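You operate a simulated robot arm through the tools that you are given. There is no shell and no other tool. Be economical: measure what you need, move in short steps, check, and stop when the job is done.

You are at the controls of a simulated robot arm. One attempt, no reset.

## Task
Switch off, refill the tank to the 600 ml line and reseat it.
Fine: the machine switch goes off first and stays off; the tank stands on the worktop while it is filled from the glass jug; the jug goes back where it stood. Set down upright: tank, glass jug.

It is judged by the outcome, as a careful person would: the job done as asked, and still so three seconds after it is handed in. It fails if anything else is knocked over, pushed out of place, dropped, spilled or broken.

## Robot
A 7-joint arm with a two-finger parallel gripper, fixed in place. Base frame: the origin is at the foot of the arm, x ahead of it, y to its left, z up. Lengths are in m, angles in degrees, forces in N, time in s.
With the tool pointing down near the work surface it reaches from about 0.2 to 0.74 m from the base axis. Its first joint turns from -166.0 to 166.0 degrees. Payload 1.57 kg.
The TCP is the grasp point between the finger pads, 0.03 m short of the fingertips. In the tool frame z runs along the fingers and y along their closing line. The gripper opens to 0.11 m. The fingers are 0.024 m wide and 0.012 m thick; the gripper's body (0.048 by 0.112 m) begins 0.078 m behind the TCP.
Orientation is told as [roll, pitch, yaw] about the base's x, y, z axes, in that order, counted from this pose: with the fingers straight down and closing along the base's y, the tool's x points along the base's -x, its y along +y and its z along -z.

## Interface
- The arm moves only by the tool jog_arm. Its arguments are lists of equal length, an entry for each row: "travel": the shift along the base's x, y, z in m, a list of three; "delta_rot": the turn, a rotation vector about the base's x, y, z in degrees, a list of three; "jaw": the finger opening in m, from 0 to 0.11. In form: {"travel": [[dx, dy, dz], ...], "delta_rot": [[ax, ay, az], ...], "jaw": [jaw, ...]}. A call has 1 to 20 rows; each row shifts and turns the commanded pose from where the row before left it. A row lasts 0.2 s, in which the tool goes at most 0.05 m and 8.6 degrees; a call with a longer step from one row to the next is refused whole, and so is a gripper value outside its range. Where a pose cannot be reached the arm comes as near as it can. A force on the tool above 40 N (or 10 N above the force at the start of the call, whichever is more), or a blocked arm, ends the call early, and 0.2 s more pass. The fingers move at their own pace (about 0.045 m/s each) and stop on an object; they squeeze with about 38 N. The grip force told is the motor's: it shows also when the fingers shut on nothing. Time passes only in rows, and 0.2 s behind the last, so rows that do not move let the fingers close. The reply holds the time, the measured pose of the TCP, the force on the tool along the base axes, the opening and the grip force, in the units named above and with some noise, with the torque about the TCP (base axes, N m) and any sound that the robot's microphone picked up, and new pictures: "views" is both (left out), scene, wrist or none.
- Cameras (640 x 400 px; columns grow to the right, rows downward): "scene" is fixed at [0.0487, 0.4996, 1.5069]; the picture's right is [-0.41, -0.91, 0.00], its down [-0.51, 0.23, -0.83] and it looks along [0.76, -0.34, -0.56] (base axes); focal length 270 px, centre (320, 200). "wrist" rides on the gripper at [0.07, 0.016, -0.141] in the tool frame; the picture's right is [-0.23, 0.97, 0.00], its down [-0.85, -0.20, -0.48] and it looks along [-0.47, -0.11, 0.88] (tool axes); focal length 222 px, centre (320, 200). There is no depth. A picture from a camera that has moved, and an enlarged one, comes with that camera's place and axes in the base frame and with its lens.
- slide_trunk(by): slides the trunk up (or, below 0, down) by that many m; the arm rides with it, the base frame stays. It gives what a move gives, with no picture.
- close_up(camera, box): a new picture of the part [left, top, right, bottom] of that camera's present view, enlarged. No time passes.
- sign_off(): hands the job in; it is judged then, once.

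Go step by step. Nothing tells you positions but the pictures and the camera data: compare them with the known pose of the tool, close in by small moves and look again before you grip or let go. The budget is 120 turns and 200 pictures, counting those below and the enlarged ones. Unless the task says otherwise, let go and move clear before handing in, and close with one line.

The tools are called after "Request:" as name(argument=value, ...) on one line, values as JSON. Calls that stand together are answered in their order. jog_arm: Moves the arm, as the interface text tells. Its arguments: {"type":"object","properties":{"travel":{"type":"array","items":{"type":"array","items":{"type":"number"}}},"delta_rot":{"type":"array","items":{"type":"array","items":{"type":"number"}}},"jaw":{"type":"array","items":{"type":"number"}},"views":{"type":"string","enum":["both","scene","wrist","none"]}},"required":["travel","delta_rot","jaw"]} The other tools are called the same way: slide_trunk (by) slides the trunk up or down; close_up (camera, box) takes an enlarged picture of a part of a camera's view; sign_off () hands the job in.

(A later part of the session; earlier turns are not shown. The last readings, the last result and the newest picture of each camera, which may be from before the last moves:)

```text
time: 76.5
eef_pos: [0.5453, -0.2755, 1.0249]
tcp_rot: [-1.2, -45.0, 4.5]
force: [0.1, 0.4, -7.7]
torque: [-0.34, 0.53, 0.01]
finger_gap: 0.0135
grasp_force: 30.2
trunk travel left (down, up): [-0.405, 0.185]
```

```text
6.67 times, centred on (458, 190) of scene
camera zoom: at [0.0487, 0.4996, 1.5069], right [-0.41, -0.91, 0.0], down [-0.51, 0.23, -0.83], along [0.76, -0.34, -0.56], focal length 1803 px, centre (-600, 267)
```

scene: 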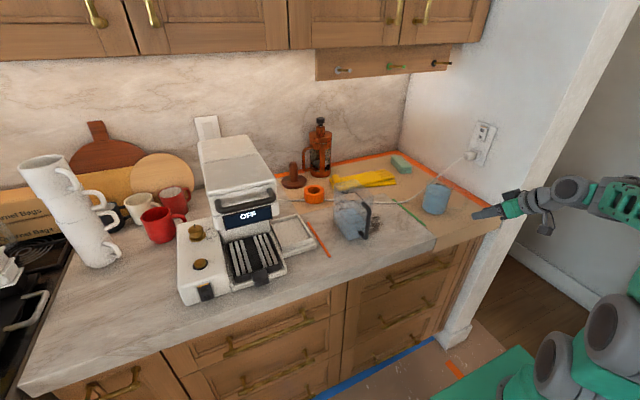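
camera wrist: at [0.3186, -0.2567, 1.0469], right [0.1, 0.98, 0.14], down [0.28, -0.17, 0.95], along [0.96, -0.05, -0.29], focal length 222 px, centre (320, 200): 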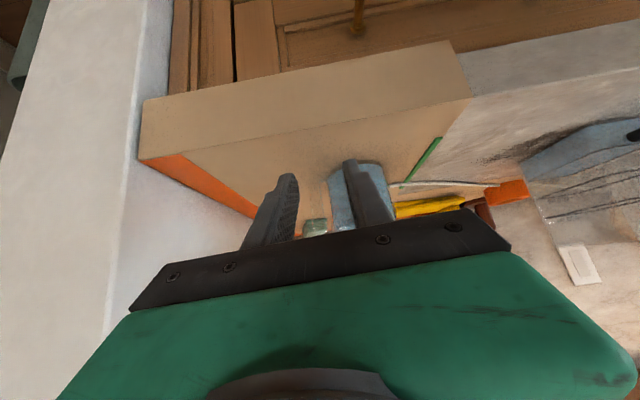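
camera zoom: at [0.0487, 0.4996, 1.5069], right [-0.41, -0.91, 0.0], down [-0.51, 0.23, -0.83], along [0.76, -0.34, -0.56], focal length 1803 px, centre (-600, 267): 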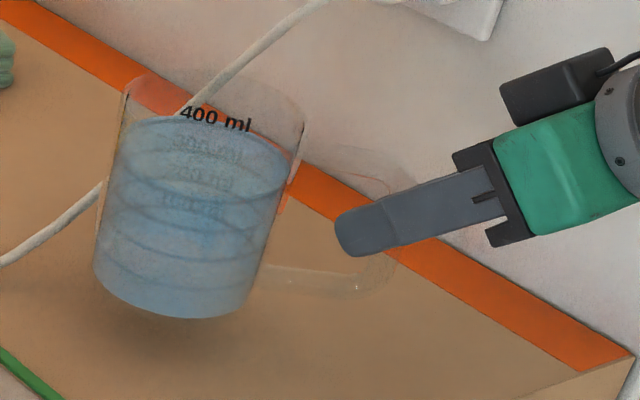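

The jug hangs level. I'll lift it with the trunk, clear of the tank's rim height.

Request:
slide_trunk(by=0.17)

Request:
jog_arm(travel=[[0, 0.015, 0], [0, 0.025, 0], [0, 0.025, 0], [0, 0.025, 0], [0, 0.025, 0], [0, 0.025, 0], [0, 0.025, 0], [0.005, 0.02, 0], [0, 0, 0]], delta_rot=[[0, 0, 0], [0, 0, 0], [0, 0, 3], [0, 0, 3], [0, 0, 3], [0, 0, 3], [0, 0, 3], [0, 0, 3], [0, 0, 0]], jaw=[0, 0, 0, 0, 0, 0, 0, 0, 0])

Request:
close_up(camera="scene", box=[320, 120, 480, 260])

```text
time: 78.4
eef_pos: [0.5458, -0.2756, 1.194]
tcp_rot: [-1.2, -44.8, 4.6]
force: [-0.4, -1.0, -7.5]
torque: [-0.38, 0.5, 0.01]
finger_gap: 0.0134
grasp_force: 30.4
trunk travel left (down, up): [-0.575, 0.015]
```

```text
time: 80.4
eef_pos: [0.5487, -0.0928, 1.1944]
tcp_rot: [-1.3, -44.9, 22.7]
force: [-0.2, -0.2, -7.2]
torque: [-0.46, 0.36, -0.02]
finger_gap: 0.0139
grasp_force: 30.1
trunk travel left (down, up): [-0.575, 0.015]
camera wrist: at [0.4047, -0.1323, 1.2451], right [-0.21, 0.97, 0.15], down [0.32, -0.07, 0.95], along [0.92, 0.25, -0.29], focal length 222 px, centre (320, 200)
```

scene: 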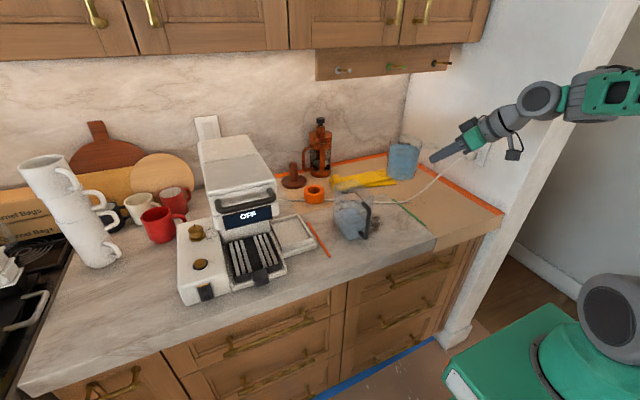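
wrist: 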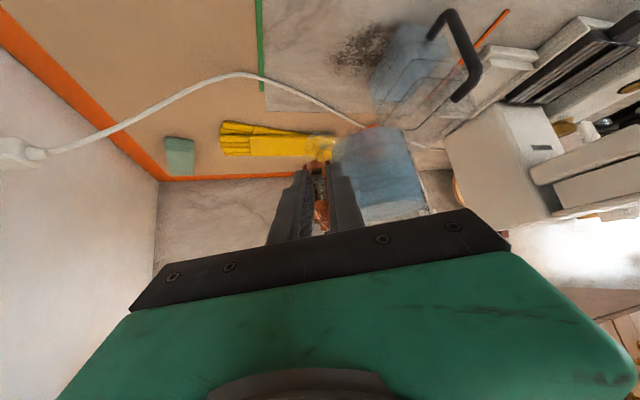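

```text
2.86 times, centred on (400, 190) of scene
camera zoom: at [0.0487, 0.4996, 1.5069], right [-0.41, -0.91, 0.0], down [-0.51, 0.23, -0.83], along [0.76, -0.34, -0.56], focal length 773 px, centre (91, 229)
```

zoom: 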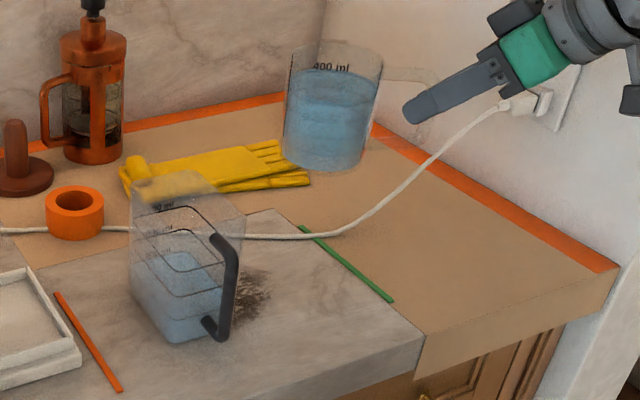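

The jug is level at p ≈ 66° from its handle toward the tank's side. I'll move it beside the tank, above rim height, and pre-tilt to about 30°, which is below the spill angle.

Request:
jog_arm(travel=[[0.01, 0.015, 0.005], [0.015, 0.02, 0], [0.01, 0.02, 0], [0, 0, 0], [0, 0, 0], [0, 0, 0], [0, 0, 0], [0, 0, 0], [0, 0, 0], [0, 0, 0]], delta_rot=[[0, 0, 0], [0, 0, 0], [0, 0, 0], [-4.1, 1.85, 0], [-4.1, 1.85, 0], [-4.1, 1.85, 0], [-4.1, 1.85, 0], [-4.1, 1.85, 0], [-4.1, 1.85, 0], [0, 0, 0]], jaw=[0, 0, 0, 0, 0, 0, 0, 0, 0, 0])

Request:
close_up(camera="scene", box=[310, 120, 470, 250])

```text
time: 82.6
eef_pos: [0.5863, -0.0341, 1.1996]
tcp_rot: [-21.0, -23.1, 34.0]
force: [-1.0, -0.1, -7.2]
torque: [-0.35, 0.31, -0.04]
finger_gap: 0.0135
grasp_force: 30.0
trunk travel left (down, up): [-0.575, 0.015]
camera wrist: at [0.4548, -0.0445, 1.2891], right [-0.22, 0.95, -0.23], down [0.49, 0.31, 0.81], along [0.84, 0.07, -0.54], focal length 222 px, centre (320, 200)
```

scene: 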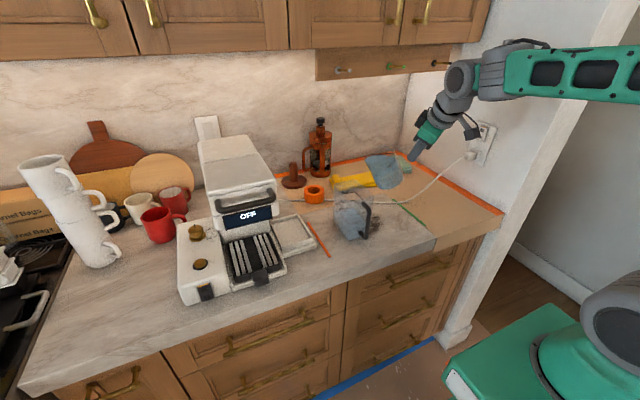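
wrist: 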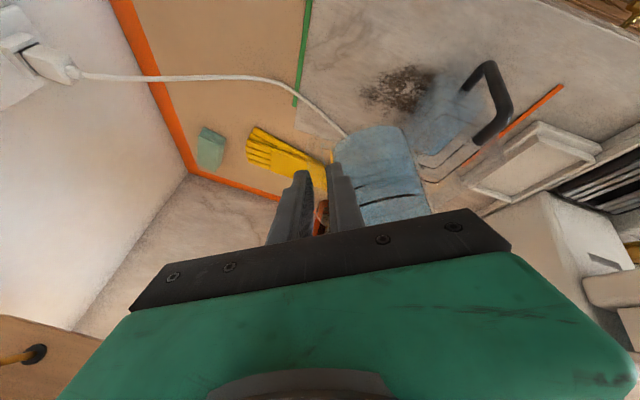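

```text
3.08 times, centred on (390, 185) of scene
camera zoom: at [0.0487, 0.4996, 1.5069], right [-0.41, -0.91, 0.0], down [-0.51, 0.23, -0.83], along [0.76, -0.34, -0.56], focal length 832 px, centre (105, 246)
```

zoom: 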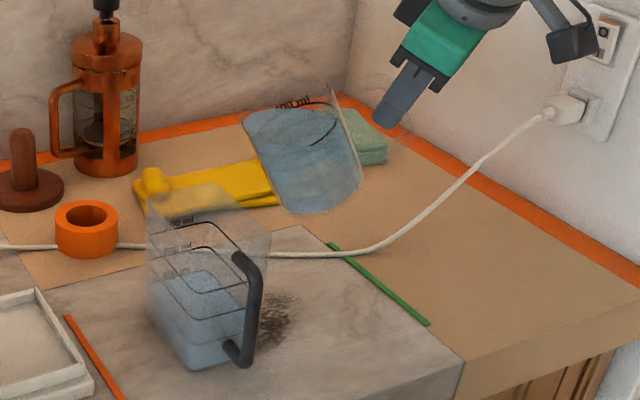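

The pre-tilt looks good, with the lip near (0.655, 0.085). I'll bring the lip over the tank and tilt to about 45°, the start of pouring.

Request:
jog_arm(travel=[[0.0014, 0.0077, 0.006], [0.0014, 0.0077, 0.006], [0.0014, 0.0077, 0.006], [0.0014, 0.0077, 0.006], [0, 0, 0]], delta_rot=[[-4.1, 1.85, 0], [-4.1, 1.85, 0], [-4.1, 1.85, 0], [-4.1, 1.85, 0], [0, 0, 0]], jaw=[0, 0, 0, 0, 0], views="wrist")

Request:
close_up(camera="scene", box=[310, 120, 470, 250])

```text
time: 83.8
eef_pos: [0.5909, -0.0043, 1.224]
tcp_rot: [-30.4, -7.6, 36.5]
force: [0.2, -0.1, -6.6]
torque: [-0.23, 0.22, -0.01]
finger_gap: 0.0133
grasp_force: 30.5
trunk travel left (down, up): [-0.575, 0.015]
camera wrist: at [0.4725, 0.0142, 1.3274], right [-0.27, 0.85, -0.46], down [0.58, 0.52, 0.62], along [0.77, -0.1, -0.63], focal length 222 px, centre (320, 200)
```

wrist: 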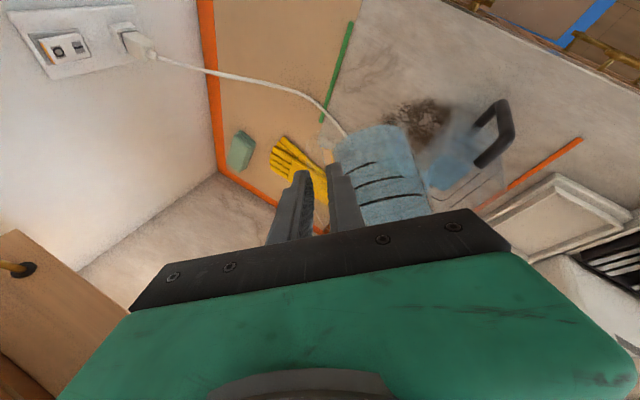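

```text
3.08 times, centred on (390, 185) of scene
camera zoom: at [0.0487, 0.4996, 1.5069], right [-0.41, -0.91, 0.0], down [-0.51, 0.23, -0.83], along [0.76, -0.34, -0.56], focal length 832 px, centre (105, 246)
```

zoom: 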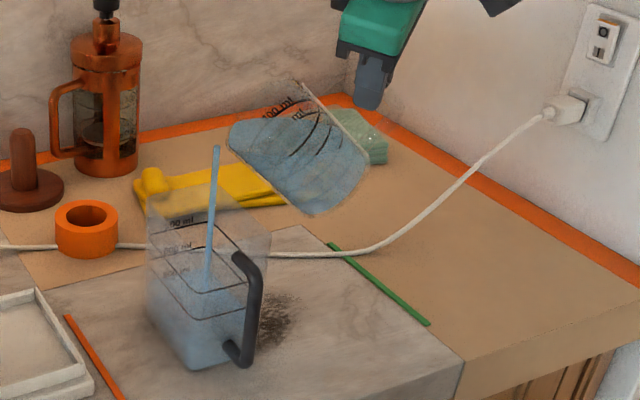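

The stream falls inside the tank. I'll keep tilting in small increments with the lip held in place, watching the level.

Request:
jog_arm(travel=[[0.0017, 0.0038, 0.006], [0, 0, 0], [0.0017, 0.0038, 0.006], [0, 0, 0], [0, 0, 0]], delta_rot=[[-2.73, 1.23, 0], [0, 0, 0], [-2.73, 1.23, 0], [0, 0, 0], [0, 0, 0]], jaw=[0, 0, 0, 0, 0], views="none")

Request:
close_up(camera="scene", box=[325, 140, 425, 240])

```text
time: 85.0
eef_pos: [0.5944, 0.0029, 1.2355]
tcp_rot: [-33.3, -2.4, 36.8]
force: [0.2, 0.1, -5.9]
torque: [-0.1, 0.17, -0.02]
finger_gap: 0.0137
grasp_force: 29.9
trunk travel left (down, up): [-0.575, 0.015]
```

```text
4.00 times, centred on (375, 190) of scene
camera zoom: at [0.0487, 0.4996, 1.5069], right [-0.41, -0.91, 0.0], down [-0.51, 0.23, -0.83], along [0.76, -0.34, -0.56], focal length 1082 px, centre (100, 240)
```

zoom: 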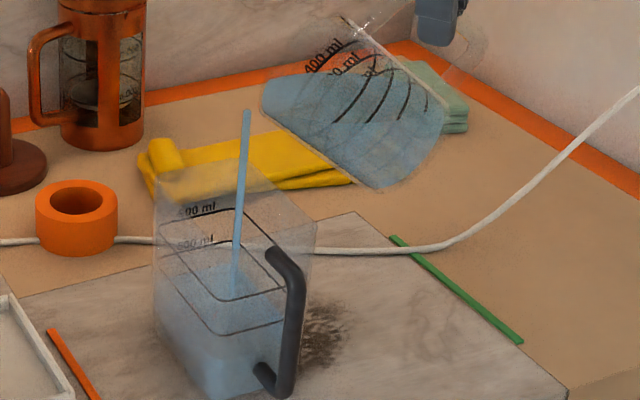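

The pour is steady and contained. I'll hold for a moment and measure the level up close.

Request:
jog_arm(travel=[[0, 0, 0], [0, 0, 0], [0, 0, 0]], delta_rot=[[0, 0, 0], [0, 0, 0], [0, 0, 0]], jaw=[0, 0, 0], views="none")

Request:
close_up(camera="scene", box=[325, 175, 405, 245])

```text
time: 85.8
eef_pos: [0.5941, 0.0031, 1.2362]
tcp_rot: [-33.3, -2.4, 36.8]
force: [0.8, -0.6, -5.9]
torque: [-0.14, 0.16, 0.01]
finger_gap: 0.0134
grasp_force: 30.1
trunk travel left (down, up): [-0.575, 0.015]
```

```text
5.71 times, centred on (365, 210) of scene
camera zoom: at [0.0487, 0.4996, 1.5069], right [-0.41, -0.91, 0.0], down [-0.51, 0.23, -0.83], along [0.76, -0.34, -0.56], focal length 1546 px, centre (63, 143)
```

zoom: 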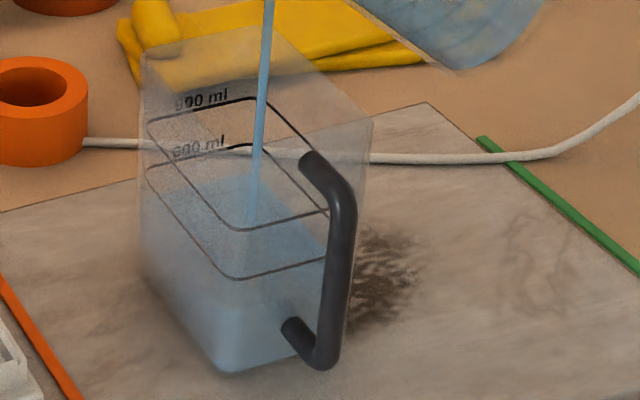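

Request:
jog_arm(travel=[[0, 0, 0], [0, 0, 0], [0, 0, 0], [0, 0, 0], [0, 0, 0]], delta_rot=[[0, 0, 0], [0, 0, 0], [0, 0, 0], [0, 0, 0], [0, 0, 0]], jaw=[0, 0, 0, 0, 0], views="none")

Request:
close_up(camera="scene", box=[325, 150, 405, 240])

```text
time: 87.0
eef_pos: [0.593, 0.0033, 1.2357]
tcp_rot: [-33.3, -2.4, 36.8]
force: [0.8, -0.4, -5.1]
torque: [-0.09, 0.17, -0.02]
finger_gap: 0.0137
grasp_force: 29.9
trunk travel left (down, up): [-0.575, 0.015]
```

```text
4.44 times, centred on (365, 195) of scene
camera zoom: at [0.0487, 0.4996, 1.5069], right [-0.41, -0.91, 0.0], down [-0.51, 0.23, -0.83], along [0.76, -0.34, -0.56], focal length 1202 px, centre (120, 222)
```

zoom: 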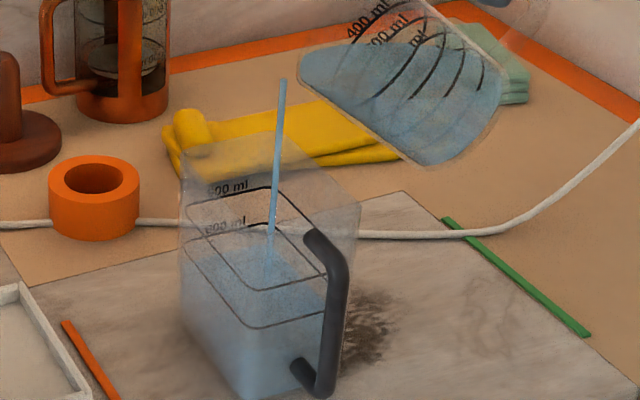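

Request:
close_up(camera="scene", box=[340, 185, 396, 235])

```text
8.00 times, centred on (368, 210) of scene
camera zoom: at [0.0487, 0.4996, 1.5069], right [-0.41, -0.91, 0.0], down [-0.51, 0.23, -0.83], along [0.76, -0.34, -0.56], focal length 2164 px, centre (-64, 120)
```

zoom: 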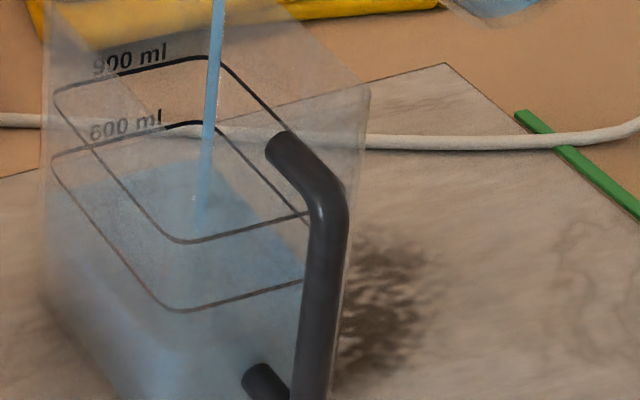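

The level is about 420 ml. I'll tilt a bit further and keep watching.

Request:
jog_arm(travel=[[0.0017, 0.0038, 0.006], [0, 0, 0], [0.0017, 0.0038, 0.006], [0, 0, 0], [0, 0, 0], [0, 0, 0]], delta_rot=[[-2.73, 1.23, 0], [0, 0, 0], [-2.73, 1.23, 0], [0, 0, 0], [0, 0, 0], [0, 0, 0]], jaw=[0, 0, 0, 0, 0, 0], views="none")

Request:
close_up(camera="scene", box=[340, 180, 396, 235])

Request:
close_up(camera="scene", box=[330, 120, 450, 240])

```text
time: 88.4
eef_pos: [0.598, 0.0105, 1.2489]
tcp_rot: [-36.2, 2.9, 36.8]
force: [-0.3, 0.1, -5.2]
torque: [-0.07, 0.14, 0.04]
finger_gap: 0.0136
grasp_force: 30.4
trunk travel left (down, up): [-0.575, 0.015]
```

```text
7.27 times, centred on (368, 208) of scene
camera zoom: at [0.0487, 0.4996, 1.5069], right [-0.41, -0.91, 0.0], down [-0.51, 0.23, -0.83], along [0.76, -0.34, -0.56], focal length 1967 px, centre (-29, 146)
```

zoom: 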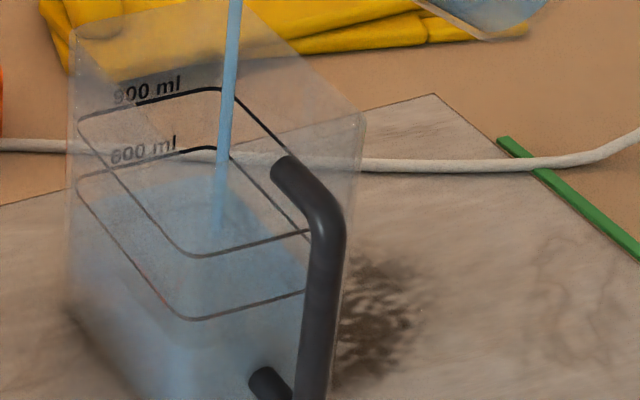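

```text
3.33 times, centred on (390, 180) of scene
camera zoom: at [0.0487, 0.4996, 1.5069], right [-0.41, -0.91, 0.0], down [-0.51, 0.23, -0.83], along [0.76, -0.34, -0.56], focal length 902 px, centre (87, 267)
```

zoom: 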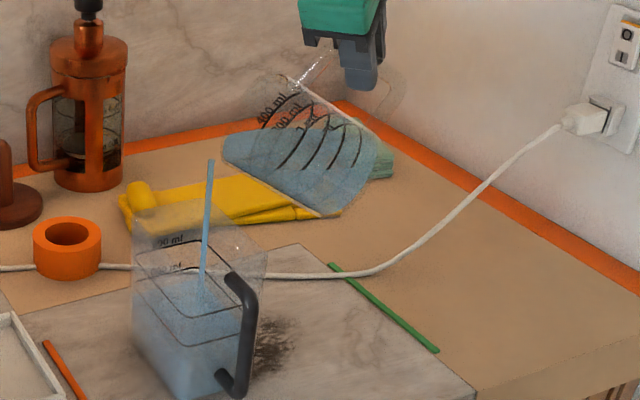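

Request:
jog_arm(travel=[[0.0017, 0.0038, 0.005], [0, 0, 0], [0.0017, 0.0038, 0.005], [0, 0, 0], [0, 0, 0], [0, 0, 0], [0, 0, 0]], delta_rot=[[-2.73, 1.23, 0], [0, 0, 0], [-2.73, 1.23, 0], [0, 0, 0], [0, 0, 0], [0, 0, 0], [0, 0, 0]], jaw=[0, 0, 0, 0, 0, 0, 0], views="none")

Request:
close_up(camera="scene", box=[340, 180, 396, 235])

```text
time: 90.0
eef_pos: [0.5929, 0.0131, 1.2434]
tcp_rot: [-39.1, 8.1, 36.5]
force: [0.3, 0.8, -4.7]
torque: [-0.05, 0.13, -0.04]
finger_gap: 0.0139
grasp_force: 30.1
out of reach, approached as far as the arm can: row 3
trunk travel left (down, up): [-0.575, 0.015]
```

```text
7.27 times, centred on (368, 208) of scene
camera zoom: at [0.0487, 0.4996, 1.5069], right [-0.41, -0.91, 0.0], down [-0.51, 0.23, -0.83], along [0.76, -0.34, -0.56], focal length 1967 px, centre (-29, 146)
```

zoom: 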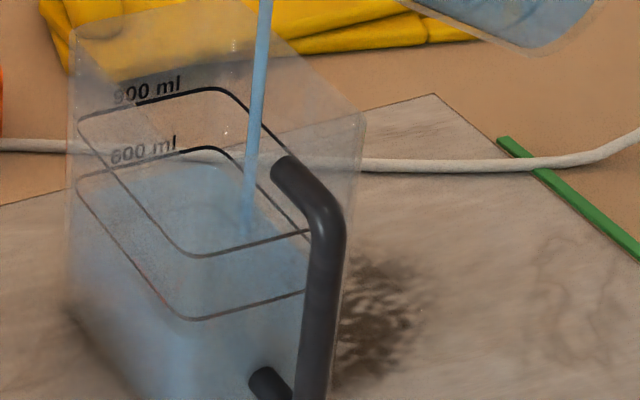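

The level is about 525 ml and the stream is still inside. I'll hold briefly and look again.

Request:
jog_arm(travel=[[0, 0, 0], [0, 0, 0]], delta_rot=[[0, 0, 0], [0, 0, 0]], jaw=[0, 0], views="none")

Request:
close_up(camera="scene", box=[340, 180, 396, 235])

```text
time: 90.6
eef_pos: [0.5921, 0.0141, 1.245]
tcp_rot: [-39.1, 8.1, 36.5]
force: [0.2, 0.6, -5.7]
torque: [-0.02, 0.11, 0.0]
finger_gap: 0.0137
grasp_force: 30.1
trunk travel left (down, up): [-0.575, 0.015]
```

```text
7.27 times, centred on (368, 208) of scene
camera zoom: at [0.0487, 0.4996, 1.5069], right [-0.41, -0.91, 0.0], down [-0.51, 0.23, -0.83], along [0.76, -0.34, -0.56], focal length 1967 px, centre (-29, 146)
```

zoom: 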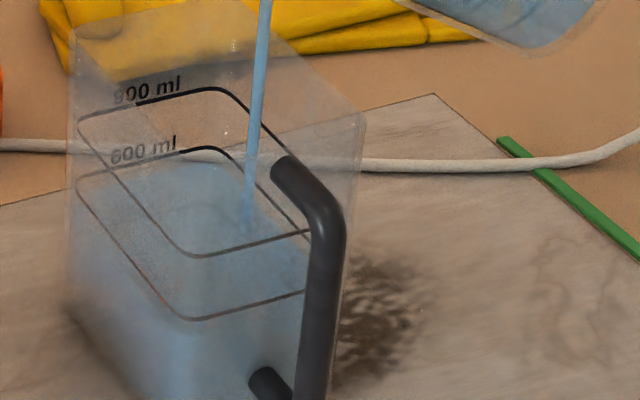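

Request:
jog_arm(travel=[[0, 0, 0], [0, 0, 0], [0, 0, 0]], delta_rot=[[0, 0, 0], [0, 0, 0], [0, 0, 0]], jaw=[0, 0, 0], views="none")

Request:
close_up(camera="scene", box=[344, 190, 384, 230])

```text
time: 91.4
eef_pos: [0.5924, 0.013, 1.2439]
tcp_rot: [-39.1, 8.1, 36.5]
force: [-0.1, -0.8, -4.7]
torque: [-0.03, 0.1, 0.04]
finger_gap: 0.0135
grasp_force: 30.3
trunk travel left (down, up): [-0.575, 0.015]
```

```text
10.00 times, centred on (364, 210) of scene
camera zoom: at [0.0487, 0.4996, 1.5069], right [-0.41, -0.91, 0.0], down [-0.51, 0.23, -0.83], along [0.76, -0.34, -0.56], focal length 2705 px, centre (-120, 100)
```

zoom: 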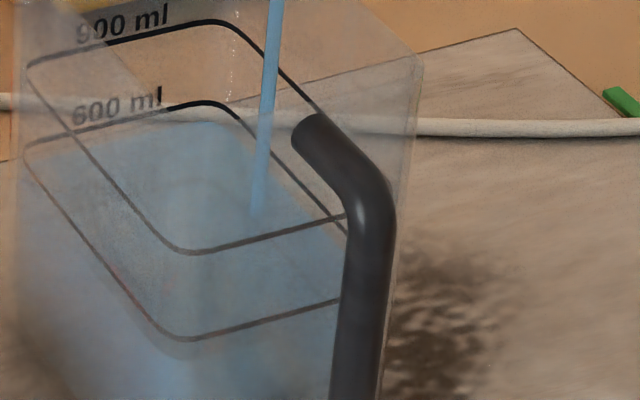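

The level is about 535 ml. I'll add a small tilt and hold.

Request:
jog_arm(travel=[[0.001, 0.002, 0.003], [0, 0, 0], [0, 0, 0], [0, 0, 0]], delta_rot=[[-1.82, 0.82, 0], [0, 0, 0], [0, 0, 0], [0, 0, 0]], jaw=[0, 0, 0, 0], views="none")

Request:
close_up(camera="scene", box=[344, 190, 384, 230])

```text
time: 92.4
eef_pos: [0.59, 0.0118, 1.2398]
tcp_rot: [-40.2, 9.7, 36.4]
force: [0.6, 0.7, -4.0]
torque: [-0.02, 0.1, -0.02]
finger_gap: 0.0137
grasp_force: 30.4
out of reach, approached as far as the arm can: row 1
trunk travel left (down, up): [-0.575, 0.015]
```

```text
10.00 times, centred on (364, 210) of scene
camera zoom: at [0.0487, 0.4996, 1.5069], right [-0.41, -0.91, 0.0], down [-0.51, 0.23, -0.83], along [0.76, -0.34, -0.56], focal length 2705 px, centre (-120, 100)
```

zoom: 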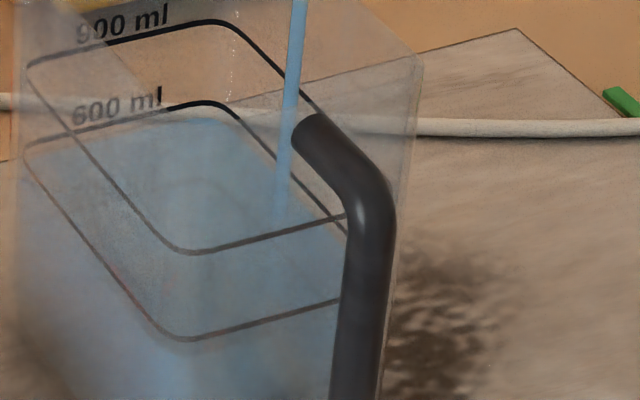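

The stream drifted toward the right wall. I'll shift the lip slightly left and lower.

Request:
jog_arm(travel=[[0, 0.006, -0.006], [0, 0.006, -0.004], [0, 0, 0]], delta_rot=[[0, 0, 0], [0, 0, 0], [0, 0, 0]], jaw=[0, 0, 0], views="none")

Request:
close_up(camera="scene", box=[344, 190, 384, 230])

Request:
close_up(camera="scene", box=[330, 120, 450, 240])

```text
time: 93.2
eef_pos: [0.5898, 0.0246, 1.2303]
tcp_rot: [-40.1, 9.8, 36.4]
force: [0.6, 0.0, -4.8]
torque: [0.01, 0.09, 0.0]
finger_gap: 0.0133
grasp_force: 29.9
trunk travel left (down, up): [-0.575, 0.015]
```

```text
10.00 times, centred on (364, 210) of scene
camera zoom: at [0.0487, 0.4996, 1.5069], right [-0.41, -0.91, 0.0], down [-0.51, 0.23, -0.83], along [0.76, -0.34, -0.56], focal length 2705 px, centre (-120, 100)
```

zoom: 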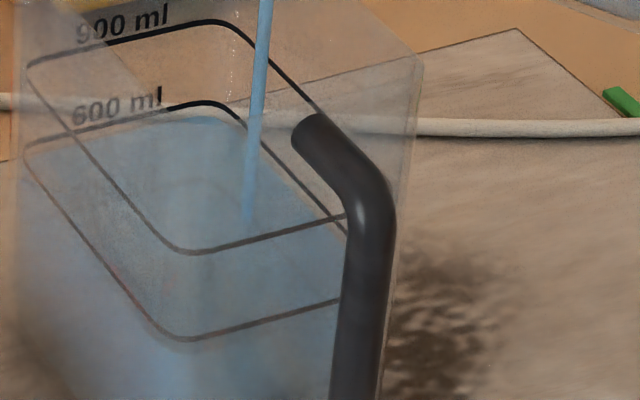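

```text
3.33 times, centred on (390, 180) of scene
camera zoom: at [0.0487, 0.4996, 1.5069], right [-0.41, -0.91, 0.0], down [-0.51, 0.23, -0.83], along [0.76, -0.34, -0.56], focal length 902 px, centre (87, 267)
```

zoom: 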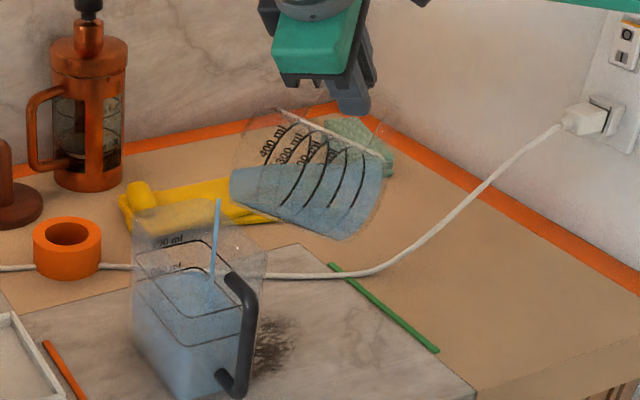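

It's centred again at about 565 ml. I'll hold once more.

Request:
jog_arm(travel=[[0, 0, 0], [0, 0, 0], [0, 0, 0], [0, 0, 0]], delta_rot=[[0, 0, 0], [0, 0, 0], [0, 0, 0], [0, 0, 0]], jaw=[0, 0, 0, 0], views="none")

Request:
close_up(camera="scene", box=[344, 190, 384, 230])

```text
time: 94.2
eef_pos: [0.5906, 0.0244, 1.2305]
tcp_rot: [-40.2, 9.8, 36.3]
force: [0.0, 0.7, -4.1]
torque: [0.0, 0.05, 0.02]
finger_gap: 0.0138
grasp_force: 30.1
trunk travel left (down, up): [-0.575, 0.015]
```

```text
10.00 times, centred on (364, 210) of scene
camera zoom: at [0.0487, 0.4996, 1.5069], right [-0.41, -0.91, 0.0], down [-0.51, 0.23, -0.83], along [0.76, -0.34, -0.56], focal length 2705 px, centre (-120, 100)
```

zoom: 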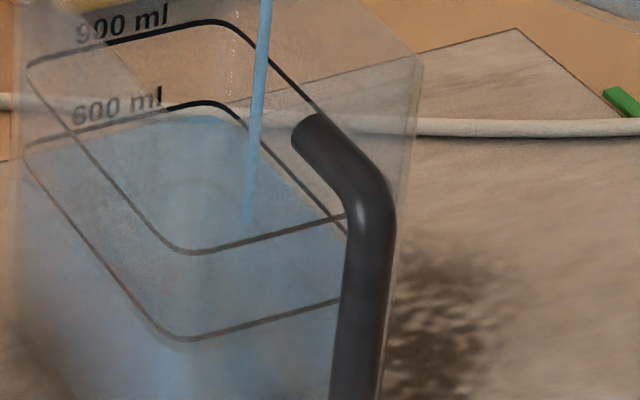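

The flow has slowed and it needs about 30 ml more. I'll add a slight tilt and hold.

Request:
jog_arm(travel=[[0.001, 0.002, 0.0], [0, 0, 0], [0, 0, 0], [0, 0, 0]], delta_rot=[[-1.82, 0.82, 0], [0, 0, 0], [0, 0, 0], [0, 0, 0]], jaw=[0, 0, 0, 0], views="none")

Request:
close_up(camera="scene", box=[344, 190, 384, 230])

```text
time: 95.2
eef_pos: [0.5906, 0.0251, 1.2304]
tcp_rot: [-40.1, 9.8, 36.2]
force: [0.0, 0.1, -4.6]
torque: [0.0, 0.11, -0.01]
finger_gap: 0.0138
grasp_force: 29.9
trunk travel left (down, up): [-0.575, 0.015]
```

```text
10.00 times, centred on (364, 210) of scene
camera zoom: at [0.0487, 0.4996, 1.5069], right [-0.41, -0.91, 0.0], down [-0.51, 0.23, -0.83], along [0.76, -0.34, -0.56], focal length 2705 px, centre (-120, 100)
```

zoom: 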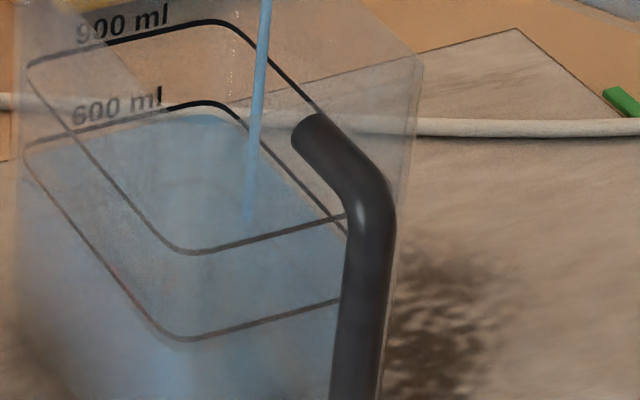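

The tilt didn't change, but it is still trickling. I'll simply hold longer.

Request:
jog_arm(travel=[[0, 0, 0], [0, 0, 0], [0, 0, 0], [0, 0, 0], [0, 0, 0], [0, 0, 0], [0, 0, 0], [0, 0, 0]], delta_rot=[[0, 0, 0], [0, 0, 0], [0, 0, 0], [0, 0, 0], [0, 0, 0], [0, 0, 0], [0, 0, 0], [0, 0, 0]], jaw=[0, 0, 0, 0, 0, 0, 0, 0], views="none")

Request:
close_up(camera="scene", box=[344, 190, 384, 230])

Request:
close_up(camera="scene", box=[350, 130, 430, 200])

```text
time: 97.0
eef_pos: [0.5913, 0.0246, 1.2303]
tcp_rot: [-40.1, 9.7, 36.3]
force: [0.0, 0.4, -3.3]
torque: [0.0, 0.07, 0.0]
finger_gap: 0.0138
grasp_force: 30.2
trunk travel left (down, up): [-0.575, 0.015]
```

```text
10.00 times, centred on (364, 210) of scene
camera zoom: at [0.0487, 0.4996, 1.5069], right [-0.41, -0.91, 0.0], down [-0.51, 0.23, -0.83], along [0.76, -0.34, -0.56], focal length 2705 px, centre (-120, 100)
```

zoom: 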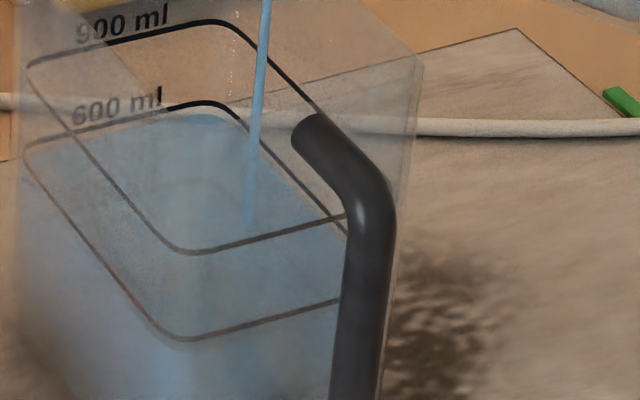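

```text
5.71 times, centred on (390, 165) of scene
camera zoom: at [0.0487, 0.4996, 1.5069], right [-0.41, -0.91, 0.0], down [-0.51, 0.23, -0.83], along [0.76, -0.34, -0.56], focal length 1546 px, centre (-80, 400)
```

zoom: 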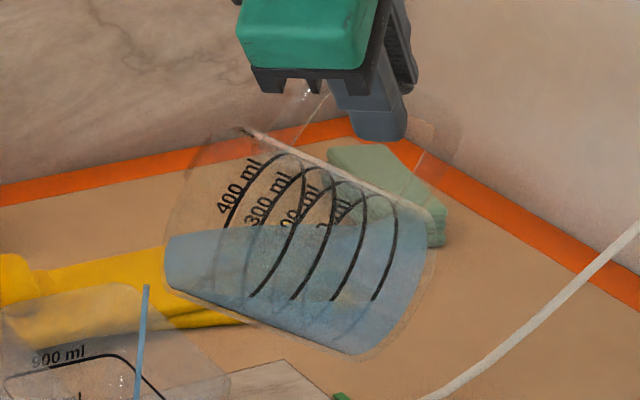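

The trickle is thin and the level reads about 565 to 580 ml. I'll try tilting 4° more, keeping the height.

Request:
jog_arm(travel=[[0, 0.003, -0.003], [0, 0.003, -0.003], [0, 0, 0], [0, 0, 0]], delta_rot=[[-3.6, 1.6, 0], [-2.7, 1.2, 0], [0, 0, 0], [0, 0, 0]], jaw=[0, 0, 0, 0], views="none")

Request:
close_up(camera="scene", box=[344, 190, 384, 230])

```text
time: 98.0
eef_pos: [0.5809, 0.0224, 1.2125]
tcp_rot: [-41.6, 12.5, 36.0]
force: [0.6, 0.2, -5.1]
torque: [0.04, 0.12, 0.04]
finger_gap: 0.0136
grasp_force: 29.9
out of reach, approached as far as the arm can: row 1, 2
trunk travel left (down, up): [-0.575, 0.015]
```

```text
10.00 times, centred on (364, 210) of scene
camera zoom: at [0.0487, 0.4996, 1.5069], right [-0.41, -0.91, 0.0], down [-0.51, 0.23, -0.83], along [0.76, -0.34, -0.56], focal length 2705 px, centre (-120, 100)
```

zoom: 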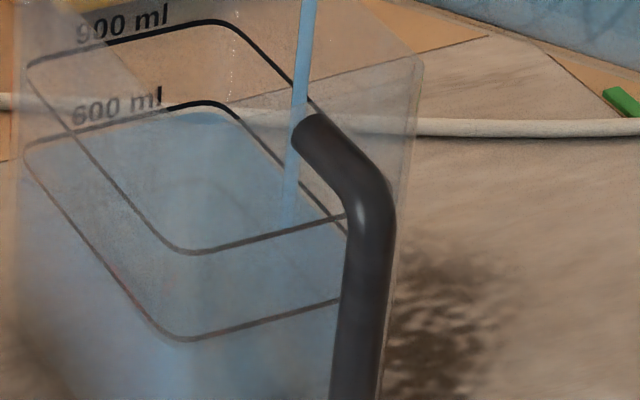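

Request:
jog_arm(travel=[[0, 0.006, 0], [0, 0.004, 0], [0, 0, 0]], delta_rot=[[0, 0, 0], [0, 0, 0], [0, 0, 0]], jaw=[0, 0, 0], views="none")

Request:
close_up(camera="scene", box=[344, 190, 384, 230])

```text
time: 98.8
eef_pos: [0.5817, 0.0323, 1.2118]
tcp_rot: [-41.7, 12.4, 36.2]
force: [0.6, 0.2, -5.5]
torque: [0.0, 0.08, 0.0]
finger_gap: 0.0136
grasp_force: 30.4
trunk travel left (down, up): [-0.575, 0.015]
```

```text
10.00 times, centred on (364, 210) of scene
camera zoom: at [0.0487, 0.4996, 1.5069], right [-0.41, -0.91, 0.0], down [-0.51, 0.23, -0.83], along [0.76, -0.34, -0.56], focal length 2705 px, centre (-120, 100)
```

zoom: 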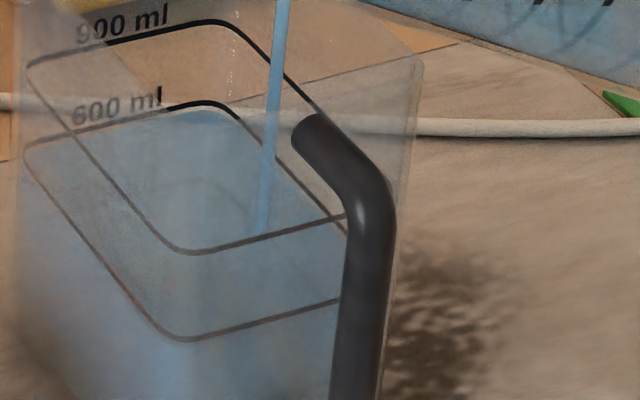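

It's nearly at the line now, so one more short hold.

Request:
jog_arm(travel=[[0, 0, 0], [0, 0, 0]], delta_rot=[[0, 0, 0], [0, 0, 0]], jaw=[0, 0], views="none")

Request:
close_up(camera="scene", box=[344, 192, 376, 228])

```text
time: 99.4
eef_pos: [0.5814, 0.031, 1.2126]
tcp_rot: [-41.6, 12.3, 36.2]
force: [-0.1, -0.7, -4.2]
torque: [-0.03, 0.09, 0.0]
finger_gap: 0.0137
grasp_force: 30.1
trunk travel left (down, up): [-0.575, 0.015]
```

```text
11.11 times, centred on (360, 210) of scene
camera zoom: at [0.0487, 0.4996, 1.5069], right [-0.41, -0.91, 0.0], down [-0.51, 0.23, -0.83], along [0.76, -0.34, -0.56], focal length 3006 px, centre (-124, 89)
```

zoom: 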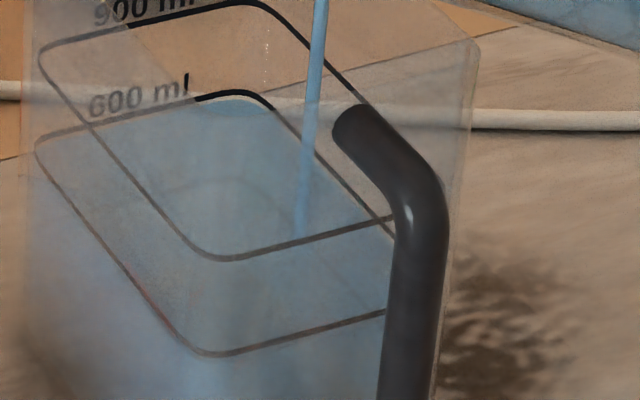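

Request:
jog_arm(travel=[[0, 0, 0], [0, 0, 0], [0, 0, 0]], delta_rot=[[0, 0, 0], [0, 0, 0], [0, 0, 0]], jaw=[0, 0, 0], views="none")

Request:
close_up(camera="scene", box=[344, 192, 376, 228])

```text
time: 100.2
eef_pos: [0.5814, 0.0319, 1.2111]
tcp_rot: [-41.5, 12.2, 36.1]
force: [-0.4, -0.2, -4.3]
torque: [0.01, 0.09, 0.0]
finger_gap: 0.0134
grasp_force: 30.0
trunk travel left (down, up): [-0.575, 0.015]
```

```text
11.11 times, centred on (360, 210) of scene
camera zoom: at [0.0487, 0.4996, 1.5069], right [-0.41, -0.91, 0.0], down [-0.51, 0.23, -0.83], along [0.76, -0.34, -0.56], focal length 3006 px, centre (-124, 89)
```

zoom: 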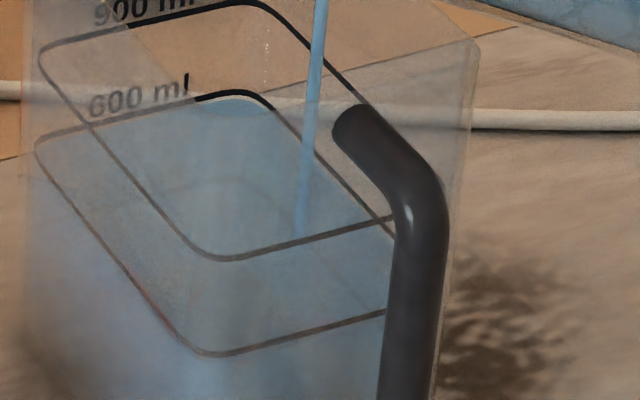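

The level is at the 600 line. I'll tilt the jug back upright now.

Request:
jog_arm(travel=[[0, -0.004, 0], [-0.002, -0.008, 0], [-0.002, -0.01, 0], [-0.002, -0.01, 0], [0, -0.008, 0], [0, -0.005, 0], [0, -0.005, 0], [0, 0, 0]], delta_rot=[[7.2, -3.25, 0], [7.2, -3.25, 0], [7.2, -3.25, 0], [7.2, -3.25, 0], [7.2, -3.25, 0], [7.2, -3.25, 0], [7.2, -3.25, 0], [0, 0, 0]], jaw=[0, 0, 0, 0, 0, 0, 0, 0], views="wrist")

Request:
close_up(camera="scene", box=[320, 100, 480, 240])

Request:
close_up(camera="scene", box=[340, 185, 396, 235])

```text
time: 102.0
eef_pos: [0.5755, -0.0194, 1.211]
tcp_rot: [-11.8, -35.2, 29.3]
force: [-0.8, -0.9, -4.0]
torque: [-0.31, 0.22, 0.01]
finger_gap: 0.0135
grasp_force: 30.0
trunk travel left (down, up): [-0.575, 0.015]
camera wrist: at [0.4359, -0.0452, 1.283], right [-0.21, 0.98, -0.03], down [0.4, 0.11, 0.91], along [0.89, 0.18, -0.42], focal length 222 px, centre (320, 200)
```

wrist: 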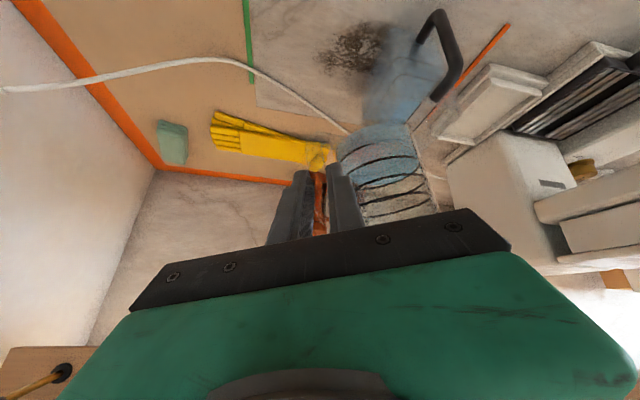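

```text
2.86 times, centred on (400, 170) of scene
camera zoom: at [0.0487, 0.4996, 1.5069], right [-0.41, -0.91, 0.0], down [-0.51, 0.23, -0.83], along [0.76, -0.34, -0.56], focal length 773 px, centre (91, 286)
```

zoom: 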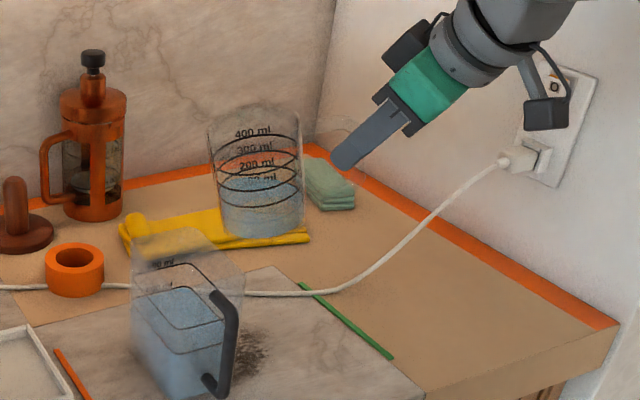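

```text
8.00 times, centred on (368, 210) of scene
camera zoom: at [0.0487, 0.4996, 1.5069], right [-0.41, -0.91, 0.0], down [-0.51, 0.23, -0.83], along [0.76, -0.34, -0.56], focal length 2164 px, centre (-64, 120)
```

zoom: 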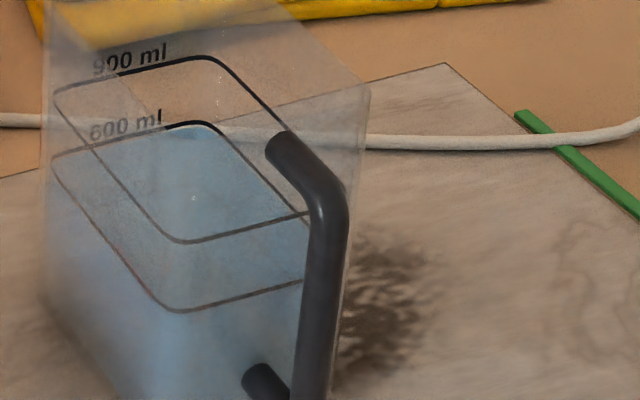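

The tank reads 600 and the jug has about 100 ml left. I'll level the jug fully and carry it back along the same path.

Request:
jog_arm(travel=[[0, -0.01, 0], [0, -0.01, 0], [-0.01, -0.02, 0], [-0.01, -0.02, 0], [-0.005, -0.02, 0], [0, 0, 0]], delta_rot=[[6.2, -2.8, 0], [6.2, -2.8, 0], [0, 0, 0], [0, 0, 0], [0, 0, 0], [0, 0, 0]], jaw=[0, 0, 0, 0, 0, 0], views="none")

```text
time: 103.4
eef_pos: [0.5508, -0.0999, 1.2117]
tcp_rot: [-0.3, -45.6, 21.9]
force: [-0.5, -0.2, -3.2]
torque: [-0.32, 0.19, 0.01]
finger_gap: 0.0134
grasp_force: 30.3
trunk travel left (down, up): [-0.575, 0.015]
```

Request:
jog_arm(travel=[[0, -0.025, 0], [-0.001, -0.025, 0], [-0.001, -0.025, 0], [-0.001, -0.025, 0], [-0.001, -0.025, 0], [-0.001, -0.025, 0], [0, -0.0255, -0.009], [0, 0, -0.009], [0, 0, 0]], delta_rot=[[0, 0, -3], [0, 0, -3], [0, 0, -3], [0, 0, -3], [0, 0, -3], [0, 0, -2.4], [-0.6, 0.6, 0], [0, 0, 0], [0, 0, 0]], jaw=[0, 0, 0, 0, 0, 0, 0, 0, 0], views="scene")

```text
time: 105.4
eef_pos: [0.5461, -0.2733, 1.1949]
tcp_rot: [-1.1, -45.0, 5.1]
force: [-0.8, 0.5, -5.1]
torque: [-0.24, 0.3, -0.02]
finger_gap: 0.0135
grasp_force: 30.5
trunk travel left (down, up): [-0.575, 0.015]
```

scene: 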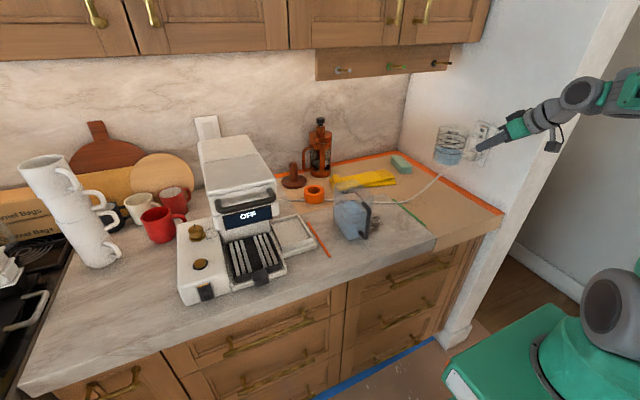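

The pose is reproduced. I'll lower by the trunk to about 25 mm above the resting height, with small corrections.

Request:
slide_trunk(by=-0.17)

Request:
close_up(camera="scene", box=[410, 160, 506, 220])

```text
time: 107.4
eef_pos: [0.547, -0.2744, 1.0259]
tcp_rot: [-1.1, -45.0, 5.1]
force: [-0.1, -0.3, -4.3]
torque: [-0.23, 0.31, 0.0]
finger_gap: 0.0136
grasp_force: 29.9
trunk travel left (down, up): [-0.405, 0.185]
```

```text
6.67 times, centred on (458, 190) of scene
camera zoom: at [0.0487, 0.4996, 1.5069], right [-0.41, -0.91, 0.0], down [-0.51, 0.23, -0.83], along [0.76, -0.34, -0.56], focal length 1803 px, centre (-600, 267)
```

zoom: 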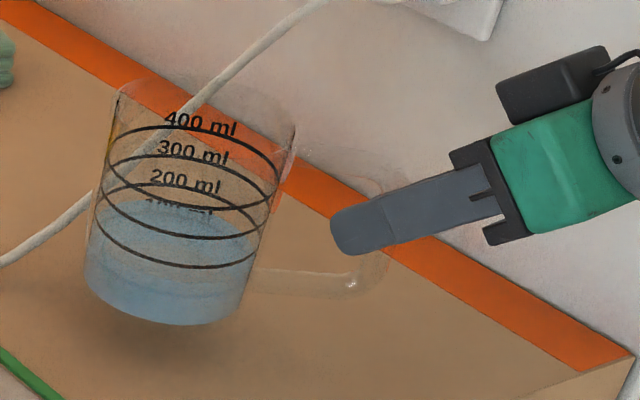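

It matches the earlier lifted view within a few millimetres. I'll correct 3 mm to the right and set it down slowly.

Request:
jog_arm(travel=[[-0.001, -0.003, -0.006], [0, 0, -0.008], [0, 0, -0.006], [0, 0, -0.004], [0, 0, -0.003], [0, 0, 0]], delta_rot=[[0, 0, 0], [0, 0, 0], [0, 0, 0], [0, 0, 0], [0, 0, 0], [0, 0, 0]], jaw=[0, 0, 0, 0, 0, 0], views="none")

Request:
close_up(camera="scene", box=[415, 170, 479, 220])

```text
time: 108.8
eef_pos: [0.5455, -0.2766, 0.9994]
tcp_rot: [-1.2, -45.0, 5.1]
force: [-0.8, -0.5, -3.1]
torque: [-0.18, 0.2, -0.02]
finger_gap: 0.0136
grasp_force: 30.4
trunk travel left (down, up): [-0.405, 0.185]
```

```text
8.00 times, centred on (447, 195) of scene
camera zoom: at [0.0487, 0.4996, 1.5069], right [-0.41, -0.91, 0.0], down [-0.51, 0.23, -0.83], along [0.76, -0.34, -0.56], focal length 2164 px, centre (-696, 240)
```

zoom: 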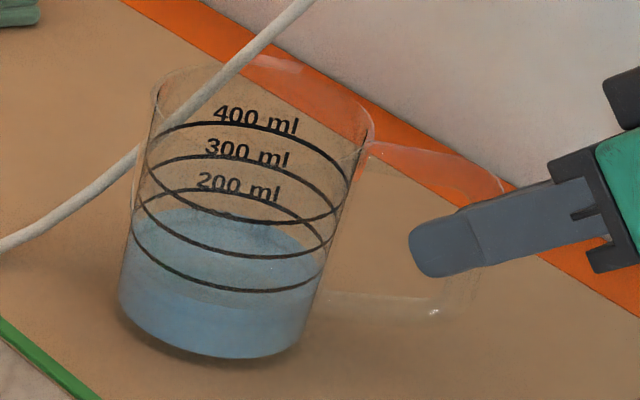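

It's nearly in the original place and touching. I'll lower a little more and release.

Request:
jog_arm(travel=[[0, 0, -0.002], [0, 0, -0.001], [0, 0, 0]], delta_rot=[[0, 0, 0], [0, 0, 0], [0, 0, 0]], jaw=[0, 0, 0], views="none")

```text
time: 109.6
eef_pos: [0.5451, -0.2774, 0.9967]
tcp_rot: [-1.3, -45.3, 5.2]
force: [1.4, 0.1, 6.4]
torque: [0.77, -0.82, -0.09]
finger_gap: 0.0134
grasp_force: 30.3
trunk travel left (down, up): [-0.405, 0.185]
```

Request:
jog_arm(travel=[[0, 0, 0.0005], [0, 0, 0], [0, 0, 0], [0, 0, 0], [0, 0, 0]], delta_rot=[[0, 0, 0], [0, 0, 0], [0, 0, 0], [0, 0, 0], [0, 0, 0]], jaw=[0.012, 0.018, 0.028, 0.038, 0.038], views="none")

Request:
close_up(camera="scene", box=[415, 170, 479, 220])

Request:
close_up(camera="wrist", box=[250, 140, 390, 240])

```text
time: 110.8
eef_pos: [0.5444, -0.2776, 0.9957]
tcp_rot: [-1.1, -45.0, 5.1]
force: [0.3, 0.1, 0.4]
torque: [-0.03, -0.02, 0.02]
finger_gap: 0.0379
grasp_force: 0.1
trunk travel left (down, up): [-0.405, 0.185]
```

```text
8.00 times, centred on (447, 195) of scene
camera zoom: at [0.0487, 0.4996, 1.5069], right [-0.41, -0.91, 0.0], down [-0.51, 0.23, -0.83], along [0.76, -0.34, -0.56], focal length 2164 px, centre (-696, 240)
```

zoom: 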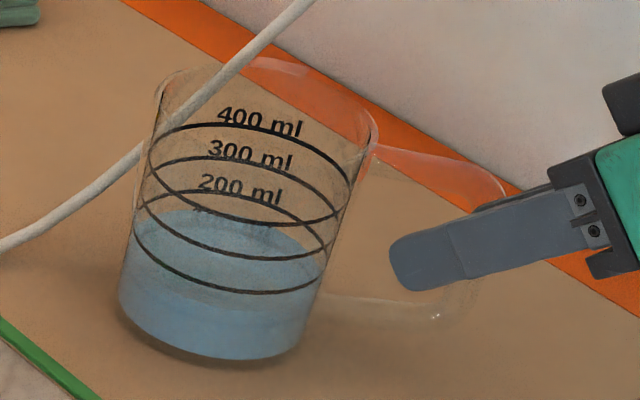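

```text
4.00 times, centred on (320, 190) of wrist
camera zoom: at [0.3952, -0.2715, 1.0473], right [0.09, 0.99, 0.15], down [0.28, -0.17, 0.95], along [0.96, -0.04, -0.29], focal length 888 px, centre (320, 240)
```

zoom: 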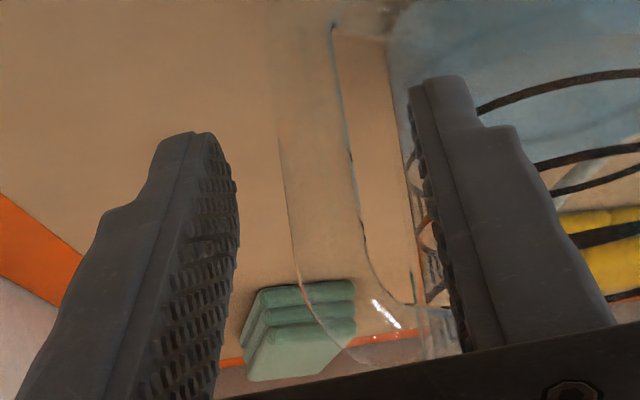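

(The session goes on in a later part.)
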